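You operate a simulated robot arm through the tools that you are given. There is no shell and no other tool. Be economical: measure what you need, move in short steps, check, and stop when the job is done.

Carry out the task below with a simulated two-armed robot. There is one attempt and no reset: what you move stays moved.

Task
Put the M grey gloves from the top of the bench on the shelf under the bench and the 10 grey gloves on the lower shelf of the kit cart. Put one of the black clips from the top of the bench on the red cover. The order is free.

Only the result counts: the job must be done as asked and must still hold three seconds after the hand-in. Knocking over, shifting, dropping, spilling or breaking anything else fails it. Lids that push on must go on centred and level and be pressed home; caps that screw on are set level and turned clockwise until they are tight.

Robot
Two 7-joint arms with two-finger grippers on one trunk, on a base that drives. Base frame: it is fixed to the floor where the robot stands at the start and does not move with it; the origin is under the middle of the robot, x ahead of it, y to its left, z up; the surface under the hand at the start is at about z = 880. Readings come in mm, rad, newtons and seconds.
The left shoulder is at the start at [51, 175, 1177], the right one opposite. With the tool pointing down near the work surface each hand reaches from about 240 to 860 mm from the robot's upright axis, wherever it stands, measured 20 degrees to its own side. Places, roughly: lower shelf of the kit cart [500, -2100, 300]; red cover [750, 1000, 1000]; shelf under the bench [500, 0, 400]. Payload 2.94 kg a hand.
Tool frame (each hand has its own): the origin (TCP) lies between the finger pads and is the grasp point; the fingertips stand 30 mm ahead of it; z points along the fingers, y is the line along which they close. The gripper opens to 138 mm. The gripper's body begins 109 mm behind the TCP.
Orientation is told as [roll, pitch, yaw] about the base's x, y, z axes, in that order, counted from this pose: with the fingers straight down and closing along the base's y, the tool's x points along the base's -x, its y along +y and its z along -z.

Tools
- The arms move only by the tool send_rows. It takes "left_moves", "right_moves" or both (then of equal length, played together; a hand with none holds still); each is a list of rows, each a list of 7 numbers: the shift along the tool's x, y, z in units of 50 mm (1.0 is 50 mm), then the turn, a rotation vector about the tool's x, y, z in units of 8 degrees (1.0 is 8 degrees), then the opening, from 0 (shut) to 1 (fully open). In form: [[tx, ty, tz, wx, wy, wz, grip], ...]. A call has 1 to 8 rows; each row shifts and turns the commanded pose from where the row before left it, along the tool's axes as they then stand. A call with a number of a shift or a turn outside -1 to 1 is refused whole. A row lasts 0.2 s, in which the tool goes at most 50 mm and 0.15 rad; a call with a longer step from one row to the next is refused whole, and so is a gripper value outside its range. A pose out of reach is approached as far as the arm can. The call stops where the force on the tool passes 40 N (or 10 N more than at its start, if that is more) or the arm is blocked; 0.2 s more then pass. The fingers move at their own pace and stop on an object; they squeeze with about 27 N. The grip force told is the motor's: it shows also when the fingers shut on nothing. Time passes only in rows, and 0.2 s behind the last, so rows that do not move let the fingers close. It gives the time, the measured TCP pose, the force on the tool (base axes), the opening and the grip force at its end, in the units of the frame above (readings bear some noise), with the torque about the TCP (base axes, N m) and any sound that the robot's microphone picked up.
- Cameras (640 x 400 px; columns grow to the right, rows downward): "scene" is now at [121.3, 31.5, 1655.4]; the picture's right is [0.41, -0.91, 0.00], its down [-0.68, -0.31, -0.67] and it looks along [0.61, 0.28, -0.74] (base axes); focal length 251 px, centre (320, 200). "left" rides on the left gripper at [71, -19, -146] in its tool frame; the picture's right is [0.26, 0.97, 0.00], its down [-0.85, 0.23, -0.48] and it looks along [-0.46, 0.13, 0.88] (tool axes); focal length 280 px, centre (320, 200). "right" rides on the right gripper at [71, 19, -146] in its tool frame; the picture's right is [-0.26, 0.97, 0.00], its down [-0.85, -0.23, -0.48] and it looks along [-0.46, -0.12, 0.88] (tool axes); focal length 280 px, centre (320, 200). There is no depth. A picture from a camera that has moved, and an enlarged one, comes with that camera's place and axes in the base frame and with its lens.
- get_image(camera): a new picture of that camera. It takes no simulated time.
- move_column(by): slides the trunk up (or, below 0, down) by that many mm; the arms and the scene camera ride with it, the base frame stays. It gives what a move gives, with no picture.
- roll_base(legs): drives the robot by 1 to 6 legs, each [ahead, turn to the left] in mm and rad, along the robot's own axes; the way and the turn of a leg run together, so that a leg with both is an arc; at most 1500 mm and 3.142 rad a leg. The arms and the cameras ride along, it lands a little off, and it stops where it bumps. It gives what a move gives.
- turn_head(pan, tilt): turns the head with the scene camera to pan (to the left, within 2.094 rad either way) and tilt (down, from -0.506 to 1.204), counted from straight ahead of the robot. It gives what a move gives.
- inspect(camera, box): a new picture of the part [left, top, right, bottom] of that camera's present view, enlarged. It takes no simulated time.
- job_done(): hands the job in; it is judged then, once.

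Go step by step. Nothing tells you exact positions but the pictures and the camera data: compare them with the known pose of the tool, close in by small moves and look again before you grip or let go. The budget is 165 turns and 118 pictures, counting those below and the enlarged ones. Unless the task says otherwise, let go and move clear before handing in, and close with one line.

The tools are called after "Emit:" by a JSON object that holds its "api" and its "payload". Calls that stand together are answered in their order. send_rows: Moves the arms, as the interface text tells. Its arguments: {"type":"object","properties":{"left_moves":{"type":"array","items":{"type":"array","items":{"type":"number"}}},"right_moves":{"type":"array","items":{"type":"array","items":{"type":"number"}}}},"required":[]} The other tools are called the same way: move_column (by) slides the trunk up or down; roll_base (legs) drives the base; turn_head (pan, tilt) turns the head that bears the scene camera; get_image (camera) takes a picture; inspect (camera, box) takes an enlarged picture of a part of a camera's view; job_done () hands the job in.

At the start:

```text
time: 0.0
left_ee_pos: [548.3, 446.4, 1158.0]
left_orientation: [-0.002, 0.0, 0.001]
left_contact_force: [0.0, 0.0, 0.0]
left_ft_torque: [0.02, -0.02, -0.01]
left_width: 138.4
left_grip_force: 0.1
right_ee_pos: [589.0, -11.8, 1119.8]
right_orientation: [-0.001, 0.002, 0.0]
right_contact_force: [0.1, 0.0, 0.5]
right_ft_torque: [-0.05, 0.05, 0.0]
right_width: 138.2
right_grip_force: 0.1
trunk travel left (down, up): [-350.0, 384.0]
robot x, y, heading: [-2.5, -2.7, -0.0]
head pan, tilt: [0.428, 0.836]
```

scene: 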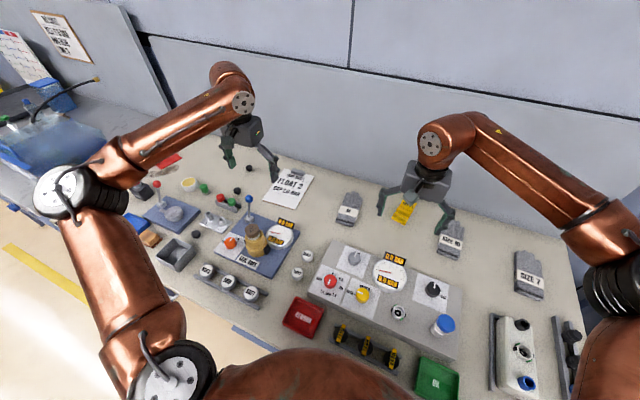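
right: 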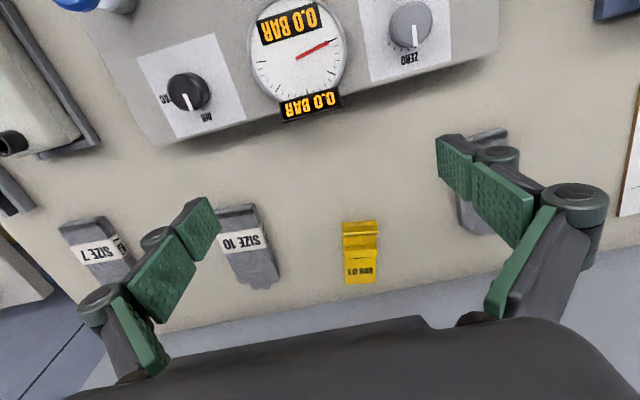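
left: 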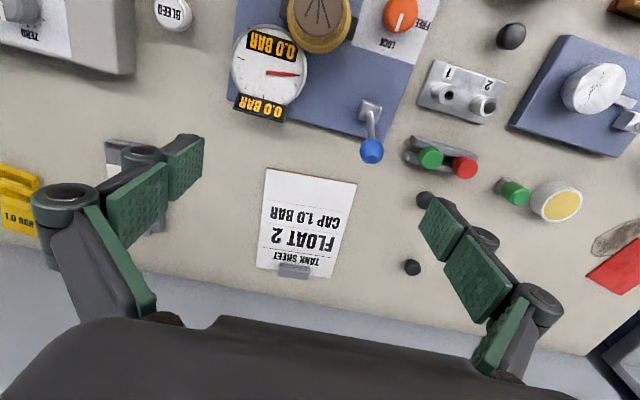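

I see three grey gloves at the rear of the bench (one unread, SIZE 10, SIZE 7) and a rack of possible clips. I look closer at the labels and clips first.

Emit:
{"api": "inspect", "payload": {"camera": "scene", "box": [320, 170, 480, 270]}}

Emit:
{"api": "inspect", "payload": {"camera": "scene", "box": [270, 280, 470, 400]}}

Emit:
{"api": "inspect", "payload": {"camera": "scene", "box": [120, 140, 320, 265]}}

```text
4.00 times, centred on (400, 220) of scene
camera zoom: at [121.3, 31.5, 1655.4], right [0.41, -0.91, 0.0], down [-0.68, -0.31, -0.67], along [0.61, 0.28, -0.74], focal length 1004 px, centre (0, 120)
```

zoom: 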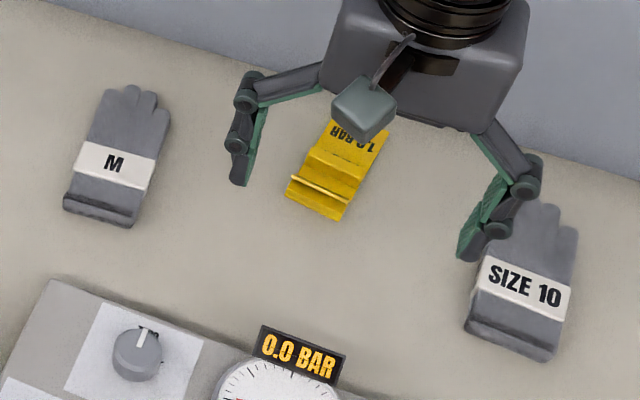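

```text
3.20 times, centred on (370, 340) of scene
camera zoom: at [121.3, 31.5, 1655.4], right [0.41, -0.91, 0.0], down [-0.68, -0.31, -0.67], along [0.61, 0.28, -0.74], focal length 804 px, centre (160, -248)
```

zoom: 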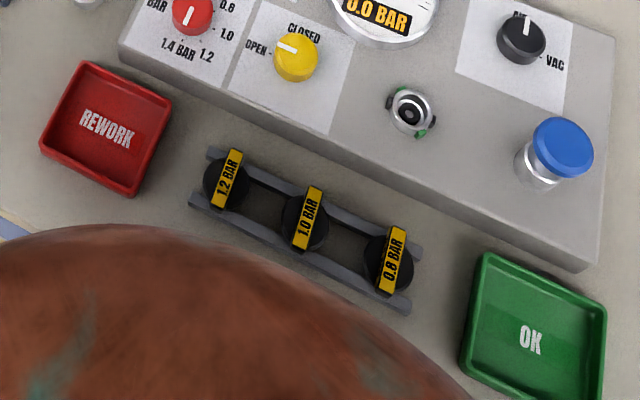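

```text
3.20 times, centred on (220, 202) of scene
camera zoom: at [121.3, 31.5, 1655.4], right [0.41, -0.91, 0.0], down [-0.68, -0.31, -0.67], along [0.61, 0.28, -0.74], focal length 804 px, centre (640, 192)
```

zoom: 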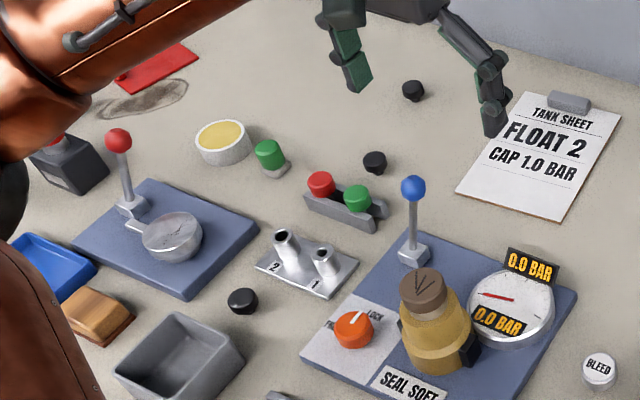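

M and SIZE 10 gloves are identified. No obvious black clips or red cover yet; I turn the head to look left and then right.

Emit:
{"api": "turn_head", "payload": {"pan": 0.95, "tilt": 0.65}}

Emit:
{"api": "get_image", "payload": {"camera": "scene"}}

Emit:
{"api": "turn_head", "payload": {"pan": -1.2, "tilt": 0.65}}

Emit:
{"api": "get_image", "payload": {"camera": "scene"}}

Emit:
{"api": "turn_head", "payload": {"pan": 0.0, "tilt": 1.0}}

Emit:
{"api": "get_image", "payload": {"camera": "scene"}}

```text
time: 0.9
left_ee_pos: [548.2, 447.1, 1157.5]
left_orientation: [-0.002, -0.001, 0.003]
left_contact_force: [-0.2, 0.1, -0.7]
left_ft_torque: [0.0, 0.0, -0.03]
left_width: 137.9
left_grip_force: 0.1
right_ee_pos: [588.9, -11.4, 1119.4]
right_orientation: [0.0, 0.003, -0.001]
right_contact_force: [1.0, -0.4, 0.2]
right_ft_torque: [-0.02, 0.0, 0.0]
right_width: 138.1
right_grip_force: 0.2
trunk travel left (down, up): [-350.0, 384.0]
robot x, y, heading: [0.9, 2.8, 0.005]
head pan, tilt: [0.949, 0.649]
```

```text
111 pictures are left
camera scene: at [100.2, 69.3, 1671.0], right [0.81, -0.58, 0.0], down [-0.35, -0.49, -0.8], along [0.46, 0.65, -0.61], focal length 251 px, centre (320, 200)
```

scene: 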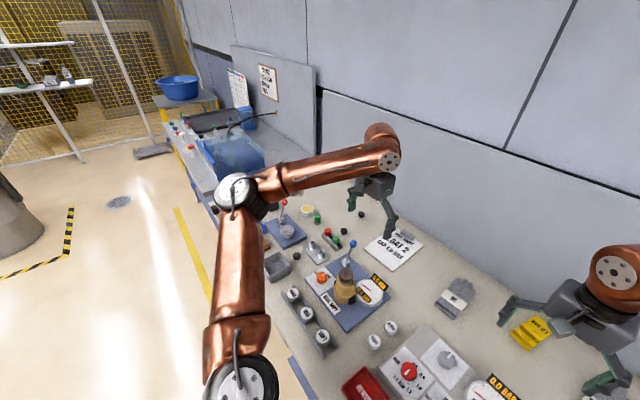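

```text
time: 3.0
left_ee_pos: [548.0, 446.3, 1157.1]
left_orientation: [-0.003, 0.0, 0.002]
left_contact_force: [-0.2, -0.5, 0.6]
left_ft_torque: [0.01, -0.02, 0.04]
left_width: 137.9
left_grip_force: 0.1
right_ee_pos: [589.1, -11.7, 1120.8]
right_orientation: [0.001, 0.002, 0.0]
right_contact_force: [-0.1, -0.8, 0.8]
right_ft_torque: [-0.02, -0.03, 0.02]
right_width: 138.2
right_grip_force: 0.0
trunk travel left (down, up): [-350.0, 384.0]
robot x, y, heading: [0.3, 0.2, 0.0]
head pan, tilt: [-1.201, 0.649]
```

```text
110 pictures are left
camera scene: at [81.0, -82.1, 1671.1], right [-0.93, -0.36, 0.0], down [-0.22, 0.56, -0.8], along [0.29, -0.74, -0.6], focal length 251 px, centre (320, 200)
```

scene: 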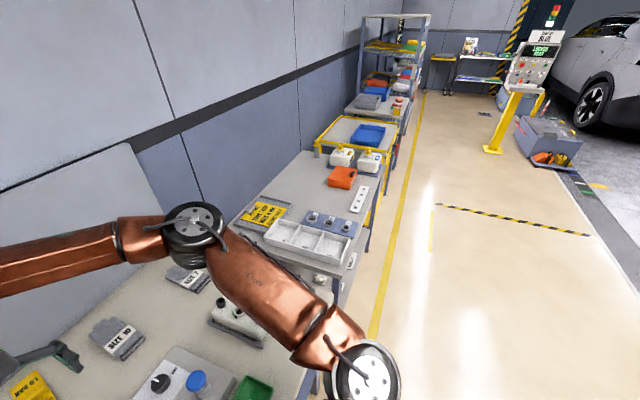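

```text
time: 4.4
left_ee_pos: [548.2, 446.3, 1157.6]
left_orientation: [-0.001, 0.0, 0.001]
left_contact_force: [0.7, 0.1, 0.3]
left_ft_torque: [0.0, 0.01, -0.01]
left_width: 138.1
left_grip_force: 0.0
right_ee_pos: [588.6, -12.3, 1120.1]
right_orientation: [-0.001, 0.001, -0.001]
right_contact_force: [0.1, -0.4, -0.3]
right_ft_torque: [-0.01, -0.03, -0.02]
right_width: 137.7
right_grip_force: 0.0
trunk travel left (down, up): [-350.0, 384.0]
robot x, y, heading: [-2.6, -1.1, -0.001]
head pan, tilt: [0.0, 1.0]
```

```text
109 pictures are left
camera scene: at [119.3, -1.3, 1643.3], right [0.0, -1.0, 0.0], down [-0.84, 0.0, -0.54], along [0.54, 0.0, -0.84], focal length 251 px, centre (320, 200)
```

scene: 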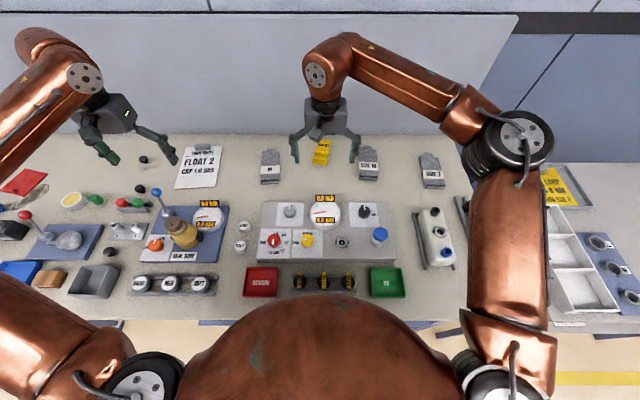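

The three small round black items may be the "clips"; a red flat thing lies far left. I zoom in on both from here.

Emit:
{"api": "inspect", "payload": {"camera": "scene", "box": [0, 140, 160, 240]}}

Emit:
{"api": "turn_head", "payload": {"pan": 0.95, "tilt": 0.65}}

Emit:
{"api": "inspect", "payload": {"camera": "scene", "box": [140, 60, 340, 185]}}

Emit:
{"api": "inspect", "payload": {"camera": "scene", "box": [240, 185, 400, 285]}}

```text
4.00 times, centred on (80, 190) of scene
camera zoom: at [119.3, -1.3, 1643.3], right [0.0, -1.0, 0.0], down [-0.84, 0.0, -0.54], along [0.54, 0.0, -0.84], focal length 1004 px, centre (1280, 240)
```

zoom: 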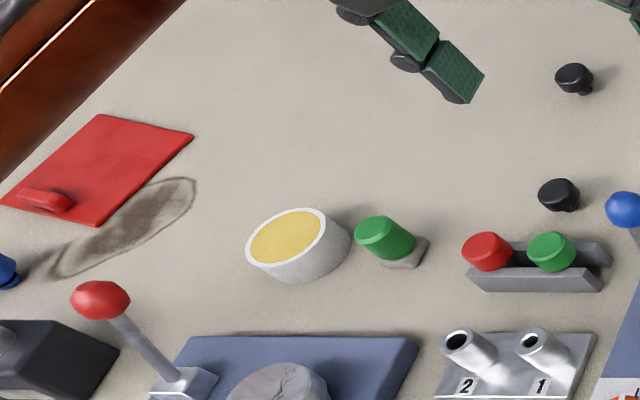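

```text
time: 5.6
left_ee_pos: [547.8, 446.7, 1158.4]
left_orientation: [-0.001, -0.001, 0.002]
left_contact_force: [0.6, -0.3, 1.0]
left_ft_torque: [0.02, 0.0, -0.04]
left_width: 137.6
left_grip_force: 0.0
right_ee_pos: [588.9, -12.9, 1119.9]
right_orientation: [0.0, 0.002, 0.0]
right_contact_force: [-0.8, -0.6, 0.4]
right_ft_torque: [-0.02, 0.02, -0.01]
right_width: 137.9
right_grip_force: 0.1
trunk travel left (down, up): [-350.0, 384.0]
robot x, y, heading: [1.4, 1.4, -0.003]
head pan, tilt: [0.949, 0.649]
```

```text
3.20 times, centred on (240, 122) of scene
camera zoom: at [100.2, 69.3, 1671.0], right [0.81, -0.58, 0.0], down [-0.35, -0.49, -0.8], along [0.46, 0.65, -0.61], focal length 804 px, centre (576, 448)
```

zoom: 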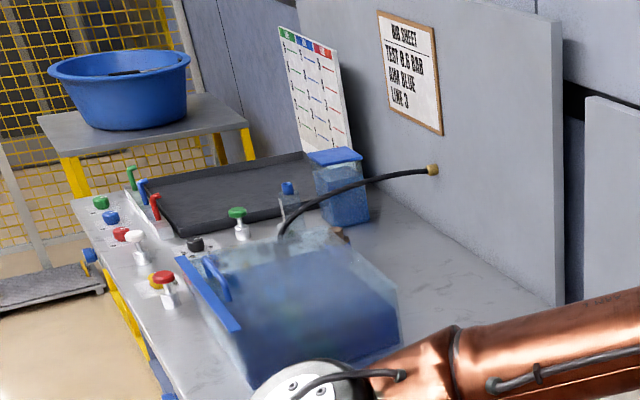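

```text
4.00 times, centred on (320, 235) of scene
camera zoom: at [100.2, 69.3, 1671.0], right [0.81, -0.58, 0.0], down [-0.35, -0.49, -0.8], along [0.46, 0.65, -0.61], focal length 1004 px, centre (320, 60)
```

zoom: 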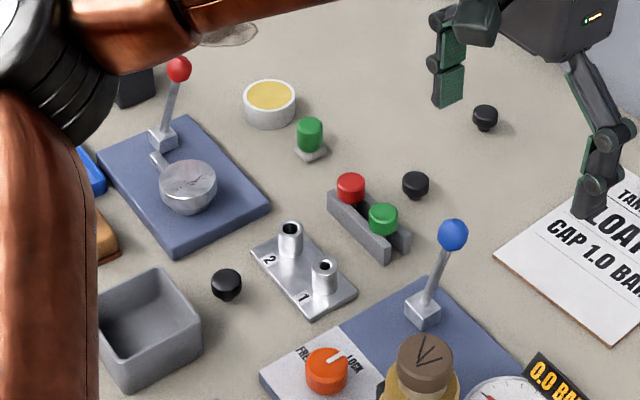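

The bench's black round plugs are the only candidates for clips, and the red plate with a tab at about (700, 1120) is the red cover. First the gloves: left hand goes above M (~(753,197)), right hand above SIZE 10 (~(774,-190)), then I look.

Emit:
{"api": "send_rows", "payload": {"left_moves": [[-0.43, -0.71, 0.23, 0, 0, 0, 1], [-0.43, -0.71, 0.23, 0, 0, 0, 1], [-0.43, -0.71, 0.23, 0, 0, 0, 1], [-0.43, -0.71, 0.23, 0, 0, 0, 1], [-0.43, -0.71, 0.23, 0, 0, 0, 1], [-0.43, -0.71, 0.23, 0, 0, 0, 1], [-0.43, -0.71, 0.23, 0, 0, 0, 1]], "right_moves": [[-0.37, -0.51, 0.17, 0, 0, 0, 1], [-0.37, -0.51, 0.17, 0, 0, 0, 1], [-0.37, -0.51, 0.17, 0, 0, 0, 1], [-0.37, -0.51, 0.17, 0, 0, 0, 1], [-0.37, -0.51, 0.17, 0, 0, 0, 1], [-0.37, -0.51, 0.17, 0, 0, 0, 1], [-0.37, -0.51, 0.17, 0, 0, 0, 1]]}}

Emit:
{"api": "send_rows", "payload": {"left_moves": [[0, 0, 0, 0, -1, 0, 1], [0, 0, 0, 0, -1, 0, 1], [0, 0, 0, 0, -1, 0, 1], [0, 0, 0, 0, -1, 0, 1], [0, 0, 0, 0, -0.5, 0, 1]], "right_moves": [[0, 0, 0, 0, -1, 0, 1], [0, 0, 0, 0, -1, 0, 1], [0, 0, 0, 0, -1, 0, 1], [0, 0, 0, 0, -1, 0, 1], [0, 0, 0, 0, -0.5, 0, 1]]}}

Emit:
{"api": "get_image", "payload": {"camera": "left"}}

Emit:
{"api": "get_image", "payload": {"camera": "right"}}

```text
time: 7.2
left_ee_pos: [701.2, 195.6, 1080.9]
left_orientation: [0.002, -0.001, 0.003]
left_contact_force: [0.6, -0.8, 0.5]
left_ft_torque: [-0.01, 0.01, -0.01]
left_width: 138.0
left_grip_force: 0.0
right_ee_pos: [719.8, -195.9, 1057.0]
right_orientation: [0.004, 0.005, 0.0]
right_contact_force: [0.2, -0.5, 0.1]
right_ft_torque: [0.09, 0.02, 0.02]
right_width: 138.1
right_grip_force: 0.0
trunk travel left (down, up): [-350.0, 384.0]
robot x, y, heading: [0.7, 0.7, -0.0]
head pan, tilt: [0.949, 0.649]
```

```text
time: 8.4
left_ee_pos: [699.9, 200.1, 1078.2]
left_orientation: [-0.002, -0.63, 0.002]
left_contact_force: [0.2, -0.2, 0.6]
left_ft_torque: [-0.06, 0.0, -0.01]
left_width: 138.0
left_grip_force: 0.0
right_ee_pos: [718.4, -192.3, 1059.8]
right_orientation: [0.003, -0.628, -0.001]
right_contact_force: [-0.4, -0.1, 0.2]
right_ft_torque: [0.0, -0.02, -0.03]
right_width: 137.7
right_grip_force: 0.0
trunk travel left (down, up): [-350.0, 384.0]
robot x, y, heading: [-0.4, 0.2, 0.001]
head pan, tilt: [0.949, 0.649]
```

```text
105 pictures are left
camera left: at [556.7, 178.9, 1153.8], right [-0.21, 0.96, -0.16], down [0.4, 0.23, 0.88], along [0.89, 0.12, -0.44], focal length 280 px, centre (320, 200)
```

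left: 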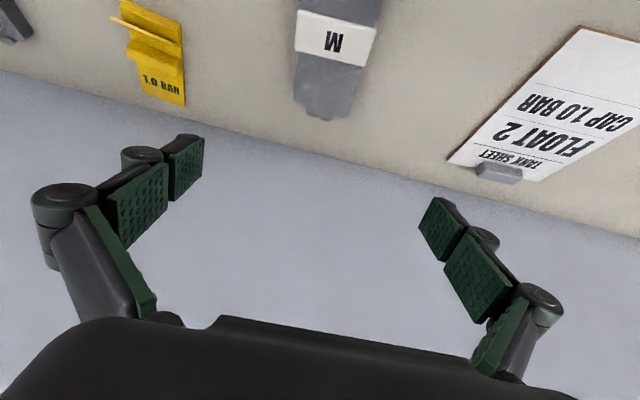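

```text
104 pictures are left
camera right: at [575.3, -171.7, 1136.0], right [0.21, 0.96, 0.16], down [0.41, -0.23, 0.88], along [0.89, -0.12, -0.44], focal length 280 px, centre (320, 200)
```

right: 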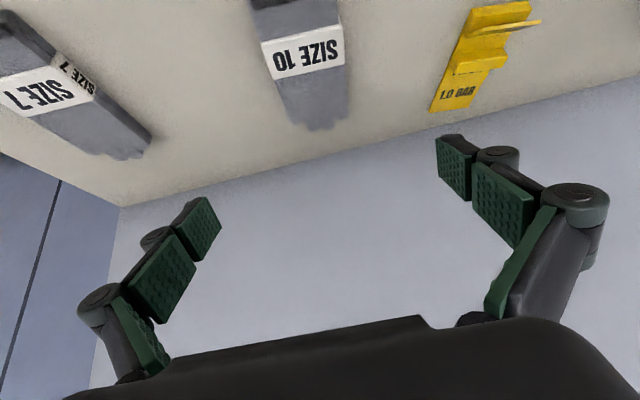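

M glove centre is near (745,193), SIZE 10 near (760,-187), both nearly along x. With the hands tilted ~36° forward I lower to just above them and check.

Emit:
{"api": "send_rows", "payload": {"left_moves": [[0.22, -0.05, 0.81, 0, 0, 0, 1], [0.22, -0.05, 0.81, 0, 0, 0, 1], [0.22, -0.05, 0.81, 0, 0, 0, 1]], "right_moves": [[0.17, 0.03, 0.7, 0, 0, 0, 1], [0.17, 0.03, 0.7, 0, 0, 0, 1], [0.17, 0.03, 0.7, 0, 0, 0, 1]]}}

Emit:
{"api": "get_image", "payload": {"camera": "left"}}

Emit:
{"api": "get_image", "payload": {"camera": "right"}}

Emit:
{"api": "turn_head", "payload": {"pan": 0.0, "tilt": 0.8}}

Emit:
{"api": "get_image", "payload": {"camera": "scene"}}

```text
time: 9.2
left_ee_pos: [747.4, 187.0, 959.1]
left_orientation: [0.0, -0.627, 0.003]
left_contact_force: [0.4, 0.4, 0.9]
left_ft_torque: [0.0, 0.08, -0.04]
left_width: 137.9
left_grip_force: 0.2
right_ee_pos: [760.9, -187.4, 955.9]
right_orientation: [0.0, -0.625, 0.001]
right_contact_force: [1.0, -0.7, 0.7]
right_ft_torque: [0.02, 0.02, 0.04]
right_width: 138.0
right_grip_force: 0.1
trunk travel left (down, up): [-350.0, 384.0]
robot x, y, heading: [0.3, -2.3, -0.003]
head pan, tilt: [0.949, 0.649]
```

```text
103 pictures are left
camera left: at [604.7, 168.1, 1034.1], right [-0.21, 0.96, -0.15], down [0.41, 0.23, 0.88], along [0.89, 0.13, -0.44], focal length 280 px, centre (320, 200)
```

left: 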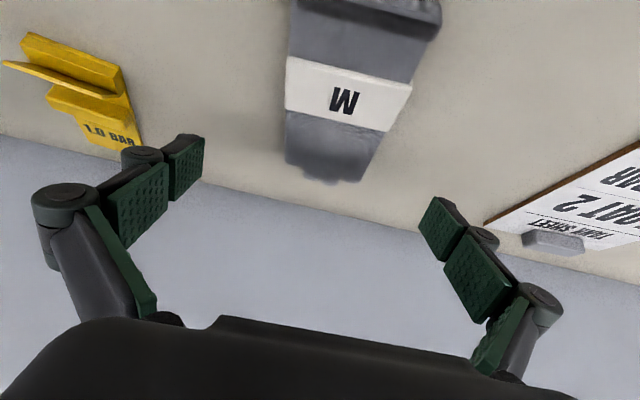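

```text
102 pictures are left
camera right: at [619.0, -167.3, 1033.5], right [0.21, 0.97, 0.15], down [0.41, -0.23, 0.88], along [0.89, -0.12, -0.44], focal length 280 px, centre (320, 200)
```

right: 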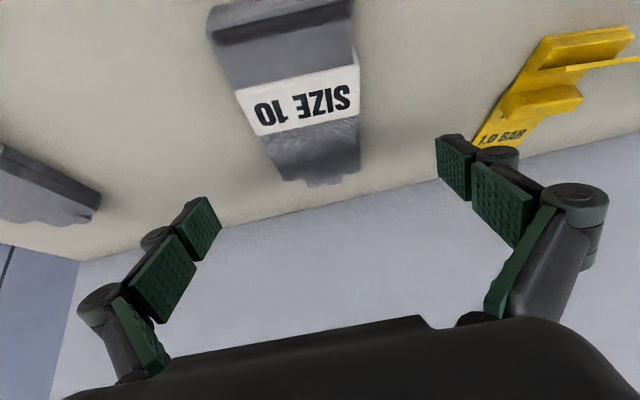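

```text
time: 10.4
left_ee_pos: [744.8, 187.7, 959.3]
left_orientation: [0.001, -0.627, 0.0]
left_contact_force: [-0.2, -0.2, 0.1]
left_ft_torque: [-0.04, 0.01, 0.01]
left_width: 138.1
left_grip_force: 0.1
right_ee_pos: [759.1, -186.5, 959.3]
right_orientation: [0.001, -0.627, 0.001]
right_contact_force: [-1.2, -0.5, 0.4]
right_ft_torque: [0.0, -0.01, 0.02]
right_width: 138.3
right_grip_force: 0.0
trunk travel left (down, up): [-350.0, 384.0]
robot x, y, heading: [-1.2, 2.8, -0.003]
head pan, tilt: [0.0, 0.799]
```

```text
101 pictures are left
camera scene: at [130.5, -1.8, 1658.4], right [0.0, -1.0, 0.0], down [-0.72, 0.0, -0.7], along [0.7, 0.0, -0.72], focal length 251 px, centre (320, 200)
```

scene: 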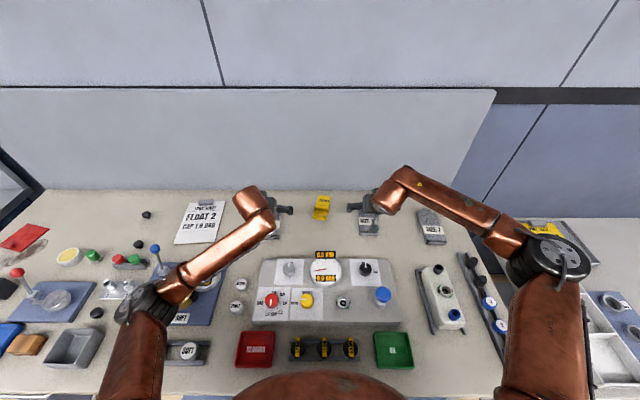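

M glove axis is yawed ~9°, SIZE 10 ~-5°; centres fit. I align the hands, lower to fingertip height just over the bench, and close.

Emit:
{"api": "send_rows", "payload": {"left_moves": [[0, 0.18, 0, -0.66, 0, -0.91, 1], [0.18, 0, 0.25, 0, 0, 0, 1], [0.18, 0, 0.25, 0, 0, 0, 1], [0.15, 0, 0.21, 0, 0, 0, 1], [0, 0, 0, 0, 0, 0, 1]], "right_moves": [[-0.06, 0, 0.05, 0.37, 0, 0.5, 1], [0.18, 0, 0.25, 0, 0, 0, 1], [0.18, 0, 0.25, 0, 0, 0, 1], [0.15, 0, 0.21, 0, 0, 0, 1], [0, 0, 0, 0, 0, 0, 1]]}}

Emit:
{"api": "get_image", "payload": {"camera": "left"}}

Emit:
{"api": "get_image", "payload": {"camera": "right"}}

```text
refused: row 1 steps farther than a row can; nothing moved
```

```text
100 pictures are left
camera left: at [602.7, 168.3, 1035.7], right [-0.21, 0.96, -0.15], down [0.41, 0.23, 0.88], along [0.89, 0.13, -0.44], focal length 280 px, centre (320, 200)
```

left: 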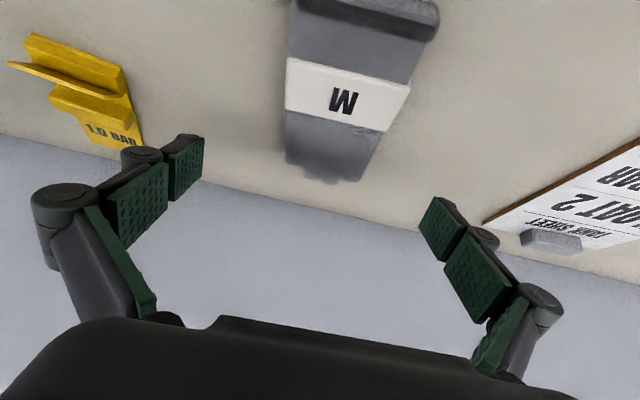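

```text
99 pictures are left
camera right: at [617.1, -167.0, 1035.5], right [0.21, 0.96, 0.15], down [0.41, -0.23, 0.88], along [0.89, -0.12, -0.44], focal length 280 px, centre (320, 200)
```

right: 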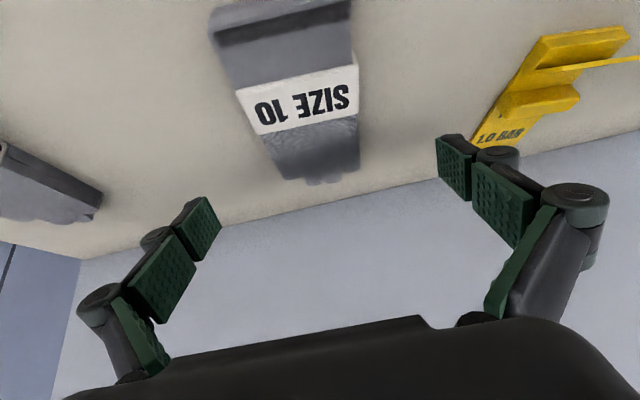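

Turn per row was too large; I split it and resend.

Emit:
{"api": "send_rows", "payload": {"left_moves": [[0, 0.09, 0, -0.33, 0, -0.45, 1], [0, 0.09, 0, -0.33, 0, -0.45, 1], [0.18, 0, 0.25, 0, 0, 0, 1], [0.18, 0, 0.25, 0, 0, 0, 1], [0.15, 0, 0.21, 0, 0, 0, 1], [0, 0, 0, 0, 0, 0, 1]], "right_moves": [[-0.06, 0, 0.05, 0.19, 0, 0.25, 1], [0, 0, 0, 0.19, 0, 0.25, 1], [0.18, 0, 0.25, 0, 0, 0, 1], [0.18, 0, 0.25, 0, 0, 0, 1], [0.15, 0, 0.21, 0, 0, 0, 1], [0, 0, 0, 0, 0, 0, 1]]}}

Emit:
{"api": "get_image", "payload": {"camera": "left"}}

Emit:
{"api": "get_image", "payload": {"camera": "right"}}

```text
time: 11.8
left_ee_pos: [742.9, 200.3, 917.9]
left_orientation: [0.001, -0.627, 0.157]
left_contact_force: [0.2, 0.7, 1.0]
left_ft_torque: [-0.06, 0.04, 0.02]
left_width: 137.7
left_grip_force: 0.0
right_ee_pos: [764.8, -188.0, 916.6]
right_orientation: [-0.002, -0.63, -0.087]
right_contact_force: [-0.5, -0.4, -0.1]
right_ft_torque: [0.03, 0.0, 0.0]
right_width: 137.9
right_grip_force: 0.0
trunk travel left (down, up): [-350.0, 384.0]
robot x, y, heading: [-0.3, 2.7, 0.002]
head pan, tilt: [0.0, 0.799]
```

```text
98 pictures are left
camera left: at [605.5, 158.3, 992.5], right [-0.36, 0.92, -0.15], down [0.37, 0.29, 0.88], along [0.86, 0.26, -0.44], focal length 280 px, centre (320, 200)
```

left: 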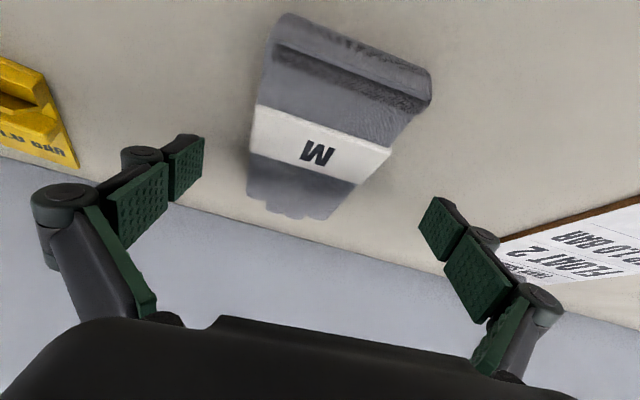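

```text
97 pictures are left
camera right: at [623.6, -154.9, 992.2], right [0.3, 0.94, 0.15], down [0.39, -0.26, 0.88], along [0.87, -0.2, -0.44], focal length 280 px, centre (320, 200)
```

right: 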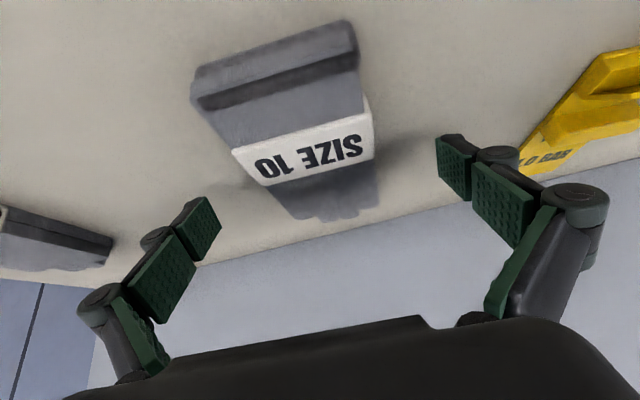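

Fingertips would land ahead of the gloves' middles, so I pull back ~20 mm, centre, drop a few mm, then close.

Emit:
{"api": "send_rows", "payload": {"left_moves": [[0.39, -0.14, -0.14, 0, 0, 0, 1], [0, 0, 0, 0, 0, 0, 0], [0, 0, 0, 0, 0, 0, 0], [0, 0, 0, 0, 0, 0, 0], [0, 0, 0, 0, 0, 0, 0], [0, 0, 0, 0, 0, 0, 0], [0, 0, 0, 0, 0, 0, 0], [0, 0, 0, 0, 0, 0, 0]], "right_moves": [[0.46, 0.1, -0.21, 0, 0, 0, 1], [0, 0, 0, 0, 0, 0, 0], [0, 0, 0, 0, 0, 0, 0], [0, 0, 0, 0, 0, 0, 0], [0, 0, 0, 0, 0, 0, 0], [0, 0, 0, 0, 0, 0, 0], [0, 0, 0, 0, 0, 0, 0], [0, 0, 0, 0, 0, 0, 0]]}}

Emit:
{"api": "get_image", "payload": {"camera": "left"}}

Emit:
{"api": "get_image", "payload": {"camera": "right"}}

```text
time: 13.6
left_ee_pos: [727.2, 191.0, 917.5]
left_orientation: [0.004, -0.638, 0.156]
left_contact_force: [0.5, 0.8, 0.0]
left_ft_torque: [-0.01, 0.05, -0.04]
left_width: 75.2
left_grip_force: 27.0
right_ee_pos: [739.3, -180.4, 913.1]
right_orientation: [0.0, -0.63, -0.089]
right_contact_force: [0.3, 1.1, 3.5]
right_ft_torque: [-0.06, -0.01, -0.09]
right_width: 72.8
right_grip_force: 27.2
trunk travel left (down, up): [-350.0, 384.0]
robot x, y, heading: [-0.5, 3.9, -0.001]
head pan, tilt: [0.0, 0.799]
```

```text
96 pictures are left
camera left: at [588.5, 149.0, 991.5], right [-0.36, 0.92, -0.15], down [0.36, 0.29, 0.89], along [0.86, 0.27, -0.43], focal length 280 px, centre (320, 200)
```

left: 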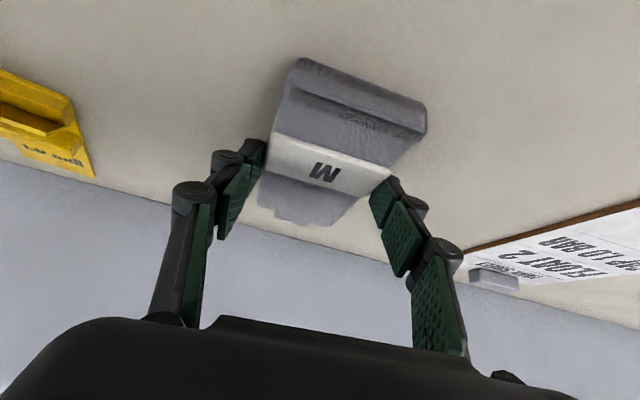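

```text
95 pictures are left
camera right: at [598.1, -149.0, 988.7], right [0.3, 0.94, 0.15], down [0.38, -0.27, 0.88], along [0.87, -0.2, -0.44], focal length 280 px, centre (320, 200)
```

right: 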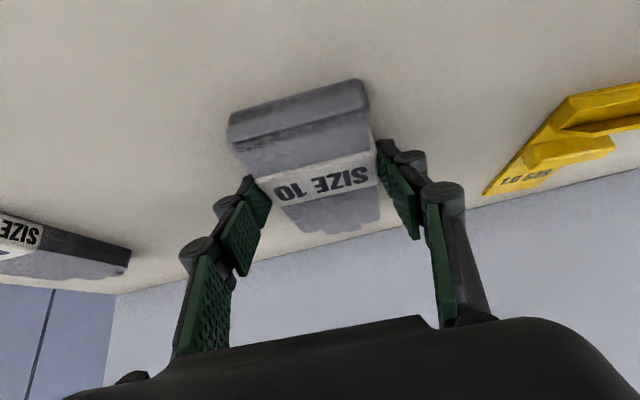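

Both gloves are gripped. Lift 200 mm, then retract.

Emit:
{"api": "send_rows", "payload": {"left_moves": [[-0.58, 0, -0.8, 0, 0, 0, 0], [-0.58, 0, -0.8, 0, 0, 0, 0], [-0.58, 0, -0.8, 0, 0, 0, 0], [-0.58, 0, -0.8, 0, 0, 0, 0], [0.72, 0, -0.53, 0, 0, 0, 0], [0.72, 0, -0.53, 0, 0, 0, 0], [0.72, 0, -0.53, 0, 0, 0, 0], [0.72, 0, -0.53, 0, 0, 0, 0]], "right_moves": [[-0.58, 0, -0.8, 0, 0, 0, 0], [-0.58, 0, -0.8, 0, 0, 0, 0], [-0.58, 0, -0.8, 0, 0, 0, 0], [-0.58, 0, -0.8, 0, 0, 0, 0], [0.72, 0, -0.53, 0, 0, 0, 0], [0.72, 0, -0.53, 0, 0, 0, 0], [0.72, 0, -0.53, 0, 0, 0, 0], [0.72, 0, -0.53, 0, 0, 0, 0]]}}

Emit:
{"api": "get_image", "payload": {"camera": "scene"}}

```text
time: 15.4
left_ee_pos: [544.3, 161.9, 1109.8]
left_orientation: [-0.002, -0.628, 0.158]
left_contact_force: [-0.6, -0.8, -0.7]
left_ft_torque: [0.01, 0.01, -0.02]
left_width: 74.8
left_grip_force: 26.8
right_ee_pos: [560.1, -161.6, 1111.4]
right_orientation: [-0.001, -0.63, -0.088]
right_contact_force: [-1.6, -0.2, 0.3]
right_ft_torque: [0.02, 0.01, 0.0]
right_width: 73.0
right_grip_force: 27.3
trunk travel left (down, up): [-350.0, 384.0]
robot x, y, heading: [-1.4, 2.1, 0.003]
head pan, tilt: [0.0, 0.799]
```

```text
94 pictures are left
camera scene: at [128.5, -1.7, 1658.7], right [0.0, -1.0, 0.0], down [-0.72, 0.0, -0.7], along [0.7, 0.0, -0.72], focal length 251 px, centre (320, 200)
```

scene: 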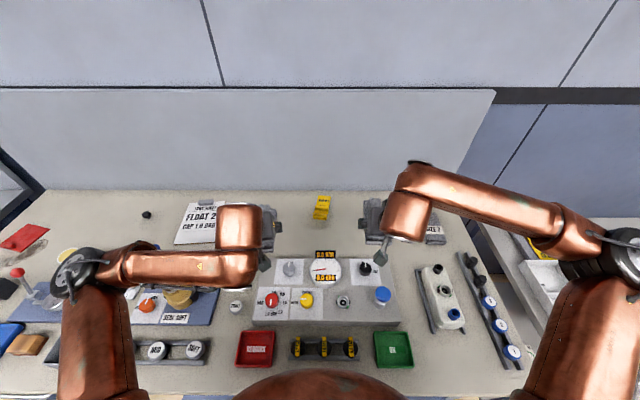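

Both gloves are up. I drive back 700 mm to see the shelf under the bench and lower the trunk.

Emit:
{"api": "roll_base", "payload": {"legs": [[-700, 0]]}}

Emit:
{"api": "turn_head", "payload": {"pan": 0.0, "tilt": 0.6}}

Emit:
{"api": "get_image", "payload": {"camera": "scene"}}

```text
time: 19.2
left_ee_pos: [-141.7, 158.1, 1110.8]
left_orientation: [0.002, -0.629, 0.14]
left_contact_force: [0.1, 0.0, 0.2]
left_ft_torque: [0.02, 0.02, 0.01]
left_width: 74.6
left_grip_force: 27.4
right_ee_pos: [-131.0, -165.6, 1110.2]
right_orientation: [-0.001, -0.629, -0.102]
right_contact_force: [0.1, 0.0, -0.1]
right_ft_torque: [0.01, 0.01, -0.04]
right_width: 73.2
right_grip_force: 27.1
trunk travel left (down, up): [-350.0, 384.0]
robot x, y, heading: [-689.3, 5.2, -0.014]
head pan, tilt: [0.0, 0.799]
```

```text
time: 20.0
left_ee_pos: [-140.8, 159.0, 1108.8]
left_orientation: [0.002, -0.629, 0.141]
left_contact_force: [1.0, 0.1, -0.1]
left_ft_torque: [0.01, 0.02, 0.0]
left_width: 73.9
left_grip_force: 27.3
right_ee_pos: [-130.4, -165.4, 1110.3]
right_orientation: [-0.002, -0.628, -0.102]
right_contact_force: [0.6, -0.3, -0.8]
right_ft_torque: [0.02, 0.0, 0.0]
right_width: 73.1
right_grip_force: 27.0
trunk travel left (down, up): [-350.0, 384.0]
robot x, y, heading: [-693.5, 1.6, -0.017]
head pan, tilt: [0.0, 0.6]
```

```text
93 pictures are left
camera scene: at [-551.6, 1.1, 1675.2], right [-0.01, -1.0, 0.0], down [-0.57, 0.01, -0.82], along [0.82, -0.01, -0.57], focal length 251 px, centre (320, 200)
```

scene: 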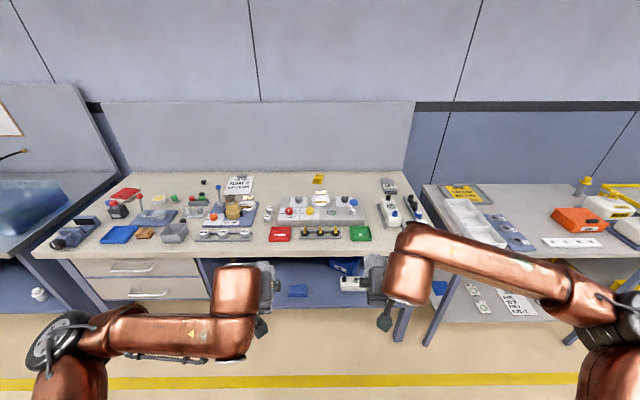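

The shelf is to the right of the drawers, under the bench. I lower the trunk to look in.

Emit:
{"api": "move_column", "payload": {"by": -345}}

Emit:
{"api": "get_image", "payload": {"camera": "scene"}}

Emit:
{"api": "inspect", "payload": {"camera": "scene", "box": [200, 150, 520, 350]}}

```text
time: 23.5
left_ee_pos: [-6.7, 169.2, 585.2]
left_orientation: [0.02, -0.181, 0.372]
left_contact_force: [-0.9, 0.9, -2.4]
left_ft_torque: [-0.09, -0.04, -0.03]
left_width: 74.2
left_grip_force: 26.7
right_ee_pos: [-113.5, -133.7, 768.6]
right_orientation: [0.067, -0.582, -0.025]
right_contact_force: [0.7, 2.0, -1.8]
right_ft_torque: [-0.15, 0.08, -0.08]
right_width: 72.9
right_grip_force: 26.9
trunk travel left (down, up): [-5.0, 729.0]
robot x, y, heading: [-687.9, 5.2, -0.013]
head pan, tilt: [0.0, 0.6]
stopped: the arm was blocked; the commanded pose is now the measured one
```

```text
92 pictures are left
camera scene: at [-87.2, -1.2, 1245.1], right [-0.01, -1.0, 0.0], down [-0.67, 0.01, -0.75], along [0.75, -0.01, -0.67], focal length 251 px, centre (320, 200)
```

scene: 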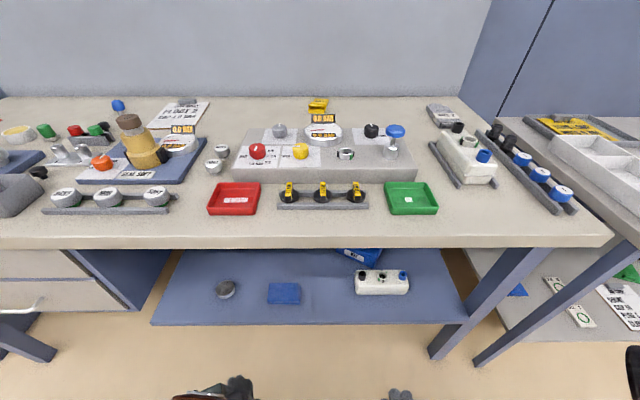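

```text
2.00 times, centred on (360, 250) of scene
camera zoom: at [-87.2, -1.2, 1245.1], right [-0.01, -1.0, 0.0], down [-0.67, 0.01, -0.75], along [0.75, -0.01, -0.67], focal length 502 px, centre (240, 100)
```

zoom: 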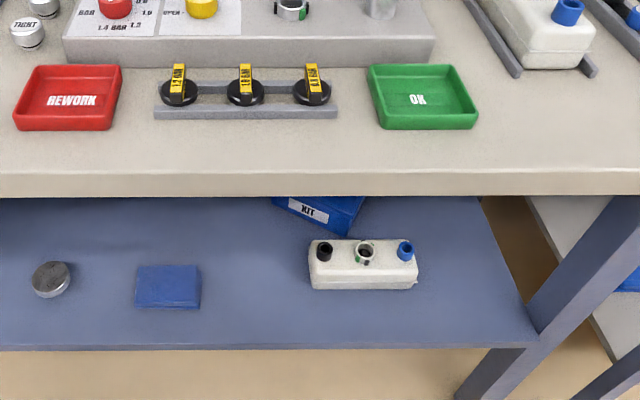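

The trunk leans forward as it lowers, and the arms got cramped, yet both gloves are still held. The shelf shows a free gap around y≈-30 between the blue box and the white bottle. I check the hands and back up a bit.

Emit:
{"api": "get_image", "payload": {"camera": "left"}}

Emit:
{"api": "get_image", "payload": {"camera": "right"}}

Emit:
{"api": "turn_head", "payload": {"pan": 0.0, "tilt": 1.1}}

Emit:
{"api": "get_image", "payload": {"camera": "scene"}}

```text
90 pictures are left
camera left: at [-88.4, 114.3, 715.9], right [-0.59, 0.8, -0.03], down [0.62, 0.48, 0.63], along [0.52, 0.36, -0.78], focal length 280 px, centre (320, 200)
```

left: 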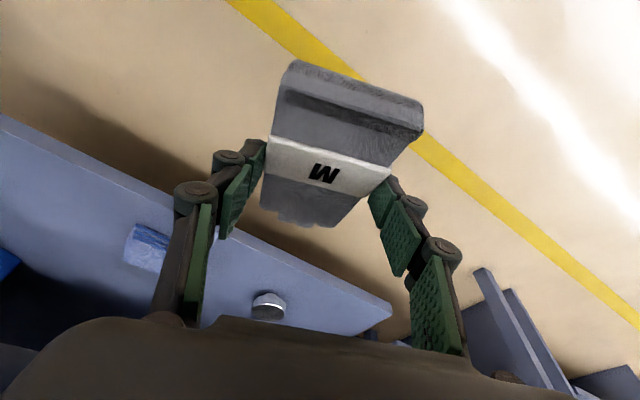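

```text
89 pictures are left
camera right: at [-254.3, -120.2, 852.2], right [0.21, 0.96, 0.2], down [0.45, -0.27, 0.85], along [0.87, -0.09, -0.49], focal length 280 px, centre (320, 200)
```

right: 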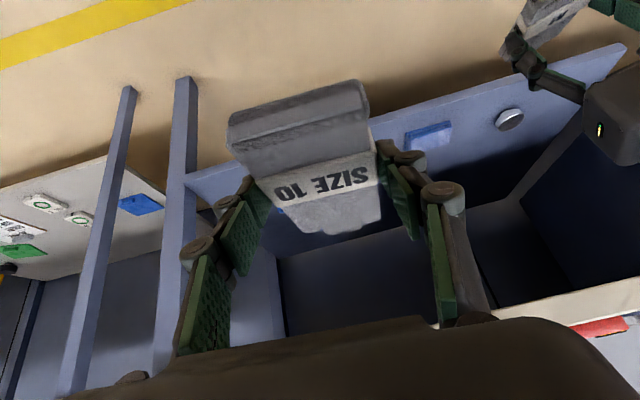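

```text
time: 24.4
left_ee_pos: [-19.2, 167.1, 596.8]
left_orientation: [0.018, -0.205, 0.365]
left_contact_force: [-0.2, 0.3, -0.2]
left_ft_torque: [0.03, -0.04, 0.02]
left_width: 74.2
left_grip_force: 26.8
right_ee_pos: [-130.1, -137.9, 777.3]
right_orientation: [0.07, -0.605, -0.034]
right_contact_force: [0.7, 0.9, -0.2]
right_ft_torque: [0.01, 0.01, 0.01]
right_width: 73.2
right_grip_force: 26.9
trunk travel left (down, up): [-5.0, 729.0]
robot x, y, heading: [-689.0, 6.8, -0.013]
head pan, tilt: [0.0, 1.1]
```

```text
88 pictures are left
camera scene: at [-143.0, -5.0, 1218.8], right [-0.02, -1.0, 0.0], down [-0.93, 0.01, -0.36], along [0.36, -0.01, -0.93], focal length 251 px, centre (320, 200)
```

scene: 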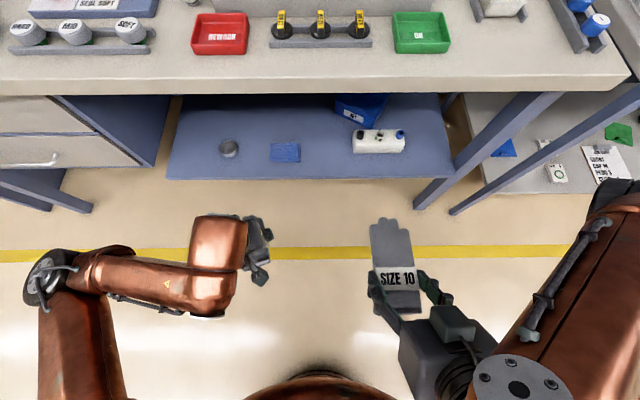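

Both arms look fine. I straighten the left hand (yaw to 0, more forward pitch) and move the right hand aside.

Emit:
{"api": "send_rows", "payload": {"left_moves": [[0, 0, 0, 0.18, 0, 0.86, 0], [0, 0, 0, 0.18, 0, 0.86, 0], [0, 0, 0, 0.18, 0, 0.86, 0], [0, 0, 0, 0, -0.98, 0, 0], [0, 0, 0, 0, -0.98, 0, 0], [0, 0, 0, 0, -0.98, 0, 0], [0, 0, 0, 0, -0.98, 0, 0]], "right_moves": [[0, -0.7, 0, 0, 0, 0, 0], [0, -0.7, 0, 0, 0, 0, 0], [0, -0.7, 0, 0, 0, 0, 0], [0, -0.7, 0, 0, 0, 0, 0], [0, -0.7, 0, 0, 0, 0, 0], [0, -0.7, 0, 0, 0, 0, 0], [0, 0, 0, 0, 0, 0, 0]]}}

```text
time: 24.7
left_ee_pos: [-13.2, 185.7, 640.7]
left_orientation: [-0.173, -0.119, 0.617]
left_contact_force: [8.0, -23.7, 48.0]
left_ft_torque: [1.86, 1.47, 0.17]
left_width: 73.3
left_grip_force: 26.9
left hand out of reach, approached as far as the arm can: row 1
right_ee_pos: [-208.8, -130.5, 771.2]
right_orientation: [0.343, -0.175, -0.081]
right_contact_force: [-27.2, 17.3, -7.5]
right_ft_torque: [-1.46, -1.83, -0.79]
right_width: 73.3
right_grip_force: 26.6
right hand out of reach, approached as far as the arm can: row 1
trunk travel left (down, up): [-5.0, 729.0]
robot x, y, heading: [-679.6, 3.7, 0.011]
head pan, tilt: [0.0, 1.1]
stopped in row 1 (left hand): the arm was blocked; the commanded pose is now the measured one
```

The arms jerked and were blocked; I look at what's happening before moving again.

Emit:
{"api": "get_image", "payload": {"camera": "scene"}}

Emit:
{"api": "get_image", "payload": {"camera": "left"}}

Emit:
{"api": "get_image", "payload": {"camera": "right"}}

```text
87 pictures are left
camera scene: at [-136.5, 5.2, 1219.8], right [0.02, -1.0, -0.01], down [-0.94, -0.01, -0.35], along [0.35, 0.01, -0.94], focal length 251 px, centre (320, 200)
```

scene: 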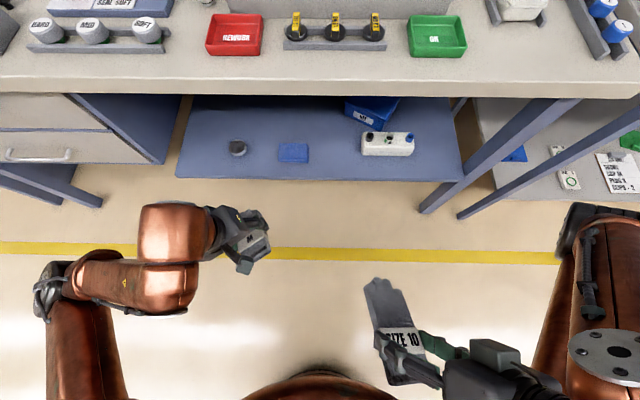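

```text
86 pictures are left
camera left: at [-86.7, 139.8, 778.3], right [-0.75, 0.64, -0.2], down [0.47, 0.71, 0.53], along [0.47, 0.3, -0.83], focal length 280 px, centre (320, 200)
```

left: 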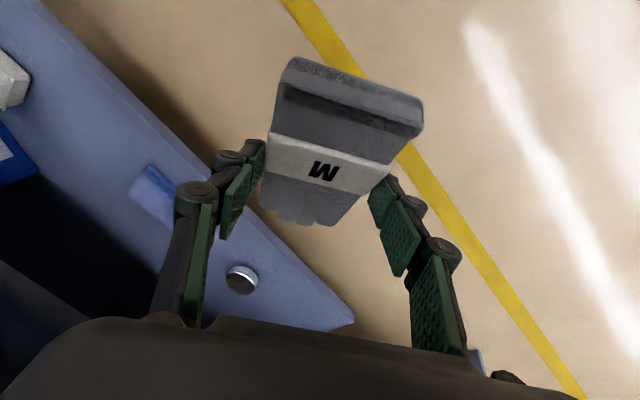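

```text
85 pictures are left
camera right: at [-305.6, -152.9, 901.7], right [0.27, 0.89, 0.36], down [0.74, -0.44, 0.51], along [0.62, 0.13, -0.78], focal length 280 px, centre (320, 200)
```

right: 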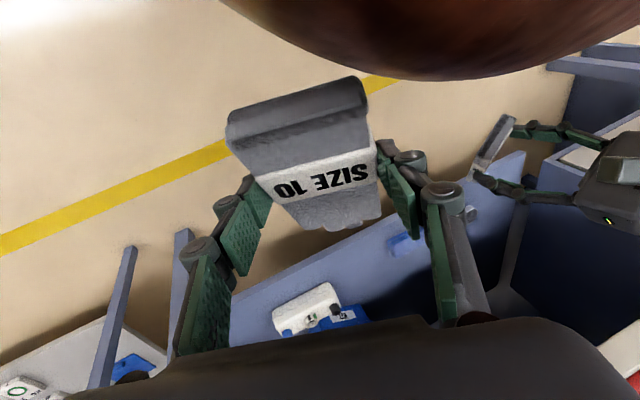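

The lowered trunk leans forward, so the hands are too close to the shoulders. I raise it partly so the arms regain room.

Emit:
{"api": "move_column", "payload": {"by": 150}}

Emit:
{"api": "get_image", "payload": {"camera": "scene"}}

```text
time: 25.1
left_ee_pos: [-85.6, 189.4, 589.9]
left_orientation: [0.039, 0.067, 0.624]
left_contact_force: [-10.2, -34.1, -6.2]
left_ft_torque: [5.04, -1.27, -0.57]
left_width: 72.5
left_grip_force: 27.2
right_ee_pos: [-224.1, -96.6, 792.9]
right_orientation: [0.311, -0.235, -0.13]
right_contact_force: [-0.9, 18.2, -1.3]
right_ft_torque: [-1.94, -0.04, -0.27]
right_width: 72.6
right_grip_force: 27.4
trunk travel left (down, up): [-7.0, 727.0]
robot x, y, heading: [-687.2, 10.3, 0.003]
head pan, tilt: [0.0, 1.1]
stopped: the arm was blocked; the commanded pose is now the measured one
```

```text
84 pictures are left
camera scene: at [-142.9, 30.7, 1219.8], right [0.0, -1.0, 0.02], down [-0.94, -0.01, -0.35], along [0.35, -0.02, -0.94], focal length 251 px, centre (320, 200)
```

scene: 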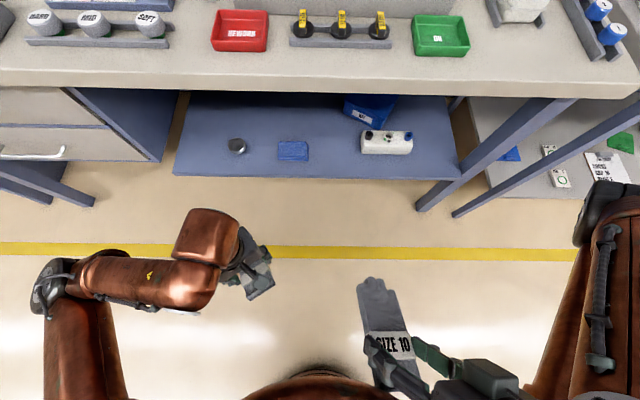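

Still blocked; I try sliding both hands forward away from the trunk in small steps.

Emit:
{"api": "send_rows", "payload": {"left_moves": [[-0.4, -0.3, 0, 0, 0, 0, 0], [-0.4, -0.3, 0, 0, 0, 0, 0], [-0.4, -0.3, 0, 0, 0, 0, 0], [-0.4, -0.3, 0, 0, 0, 0, 0]], "right_moves": [[-0.5, -0.1, 0.1, 0, 0, 0, 0], [-0.5, -0.1, 0.1, 0, 0, 0, 0], [-0.5, -0.1, 0.1, 0, 0, 0, 0], [-0.5, -0.1, 0.1, 0, 0, 0, 0]]}}

Emit:
{"api": "get_image", "payload": {"camera": "scene"}}

```text
time: 25.3
left_ee_pos: [-92.0, 183.5, 650.6]
left_orientation: [-0.065, 0.179, 0.843]
left_contact_force: [0.6, 0.1, 1.5]
left_ft_torque: [0.06, -0.01, 0.03]
left_width: 73.2
left_grip_force: 27.5
right_ee_pos: [-280.6, -114.3, 810.7]
right_orientation: [0.339, -0.145, -0.176]
right_contact_force: [0.9, 0.0, 0.1]
right_ft_torque: [0.09, 0.05, 0.0]
right_width: 73.0
right_grip_force: 26.9
trunk travel left (down, up): [-7.0, 727.0]
robot x, y, heading: [-688.3, 11.4, -0.013]
head pan, tilt: [0.0, 1.1]
stopped in row 1 (left hand): the force on the tool passed its limit at 73 N (the readings are from after the stop); the commanded pose is now the measured one
```

```text
83 pictures are left
camera scene: at [-157.5, -1.3, 1226.8], right [-0.01, -1.0, 0.0], down [-0.93, 0.01, -0.36], along [0.36, 0.0, -0.93], focal length 251 px, centre (320, 200)
```

scene: 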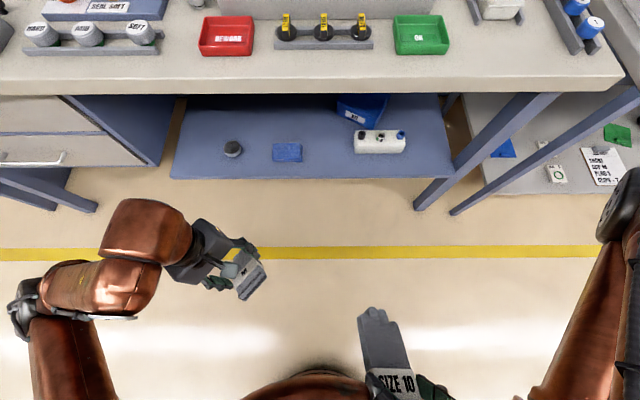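

Forces are zero now. I let things settle with idle rows and see whether the pose is steady.

Emit:
{"api": "send_rows", "payload": {"left_moves": [[0, 0, 0, 0, 0, 0, 0], [0, 0, 0, 0, 0, 0, 0], [0, 0, 0, 0, 0, 0, 0]]}}

Emit:
{"api": "move_column", "payload": {"by": 40}}

```text
time: 25.6
left_ee_pos: [-109.8, 197.3, 696.6]
left_orientation: [-0.1, 0.221, 0.982]
left_contact_force: [-0.7, 1.8, -2.5]
left_ft_torque: [-0.16, -0.01, 0.01]
left_width: 73.6
left_grip_force: 27.3
right_ee_pos: [-345.8, -104.8, 823.3]
right_orientation: [0.3, -0.036, -0.188]
right_contact_force: [0.6, 8.7, -1.0]
right_ft_torque: [-0.15, 0.13, -0.35]
right_width: 77.7
right_grip_force: 26.7
trunk travel left (down, up): [-7.0, 727.0]
robot x, y, heading: [-686.2, 4.7, -0.002]
head pan, tilt: [0.0, 1.1]
stopped in row 1 (left hand): the arm was blocked; the commanded pose is now the measured one
```

```text
time: 25.9
left_ee_pos: [-129.5, 202.6, 752.2]
left_orientation: [-0.154, 0.266, 1.104]
left_contact_force: [-0.2, 1.3, -2.6]
left_ft_torque: [-0.21, 0.03, 0.02]
left_width: 73.5
left_grip_force: 26.9
right_ee_pos: [-362.8, -96.6, 835.7]
right_orientation: [0.325, -0.104, -0.246]
right_contact_force: [199.1, 26.8, 177.5]
right_ft_torque: [-11.13, 8.55, 11.32]
right_width: 74.1
right_grip_force: 27.3
trunk travel left (down, up): [-10.0, 724.0]
robot x, y, heading: [-687.5, 8.1, -0.006]
head pan, tilt: [0.0, 1.1]
stopped: the arm was blocked; the commanded pose is now the measured one
```

The right hand pushes against something (199 N). I look right away.

Emit:
{"api": "get_image", "payload": {"camera": "scene"}}

Emit:
{"api": "get_image", "payload": {"camera": "right"}}

```text
82 pictures are left
camera scene: at [-180.6, 7.5, 1235.7], right [-0.01, -1.0, 0.0], down [-0.93, 0.0, -0.38], along [0.38, -0.01, -0.93], focal length 251 px, centre (320, 200)
```

scene: 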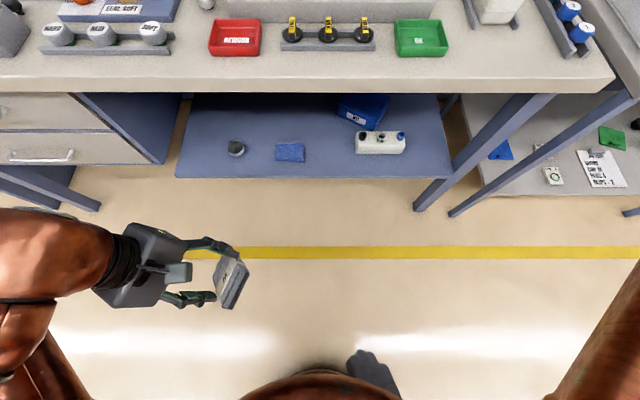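

```text
81 pictures are left
camera right: at [-452.3, -102.4, 972.1], right [0.44, 0.83, 0.33], down [0.69, -0.55, 0.46], along [0.57, 0.02, -0.82], focal length 280 px, centre (320, 200)
```

right: 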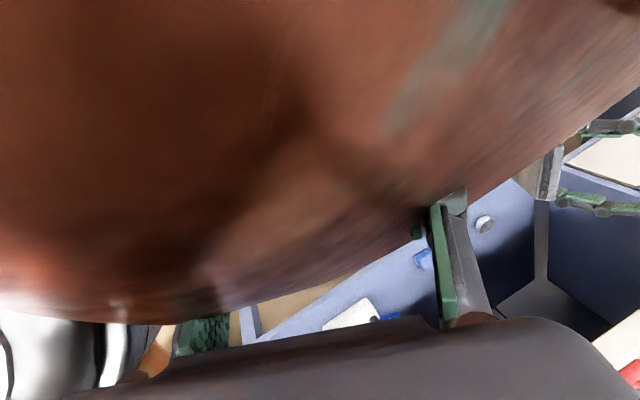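

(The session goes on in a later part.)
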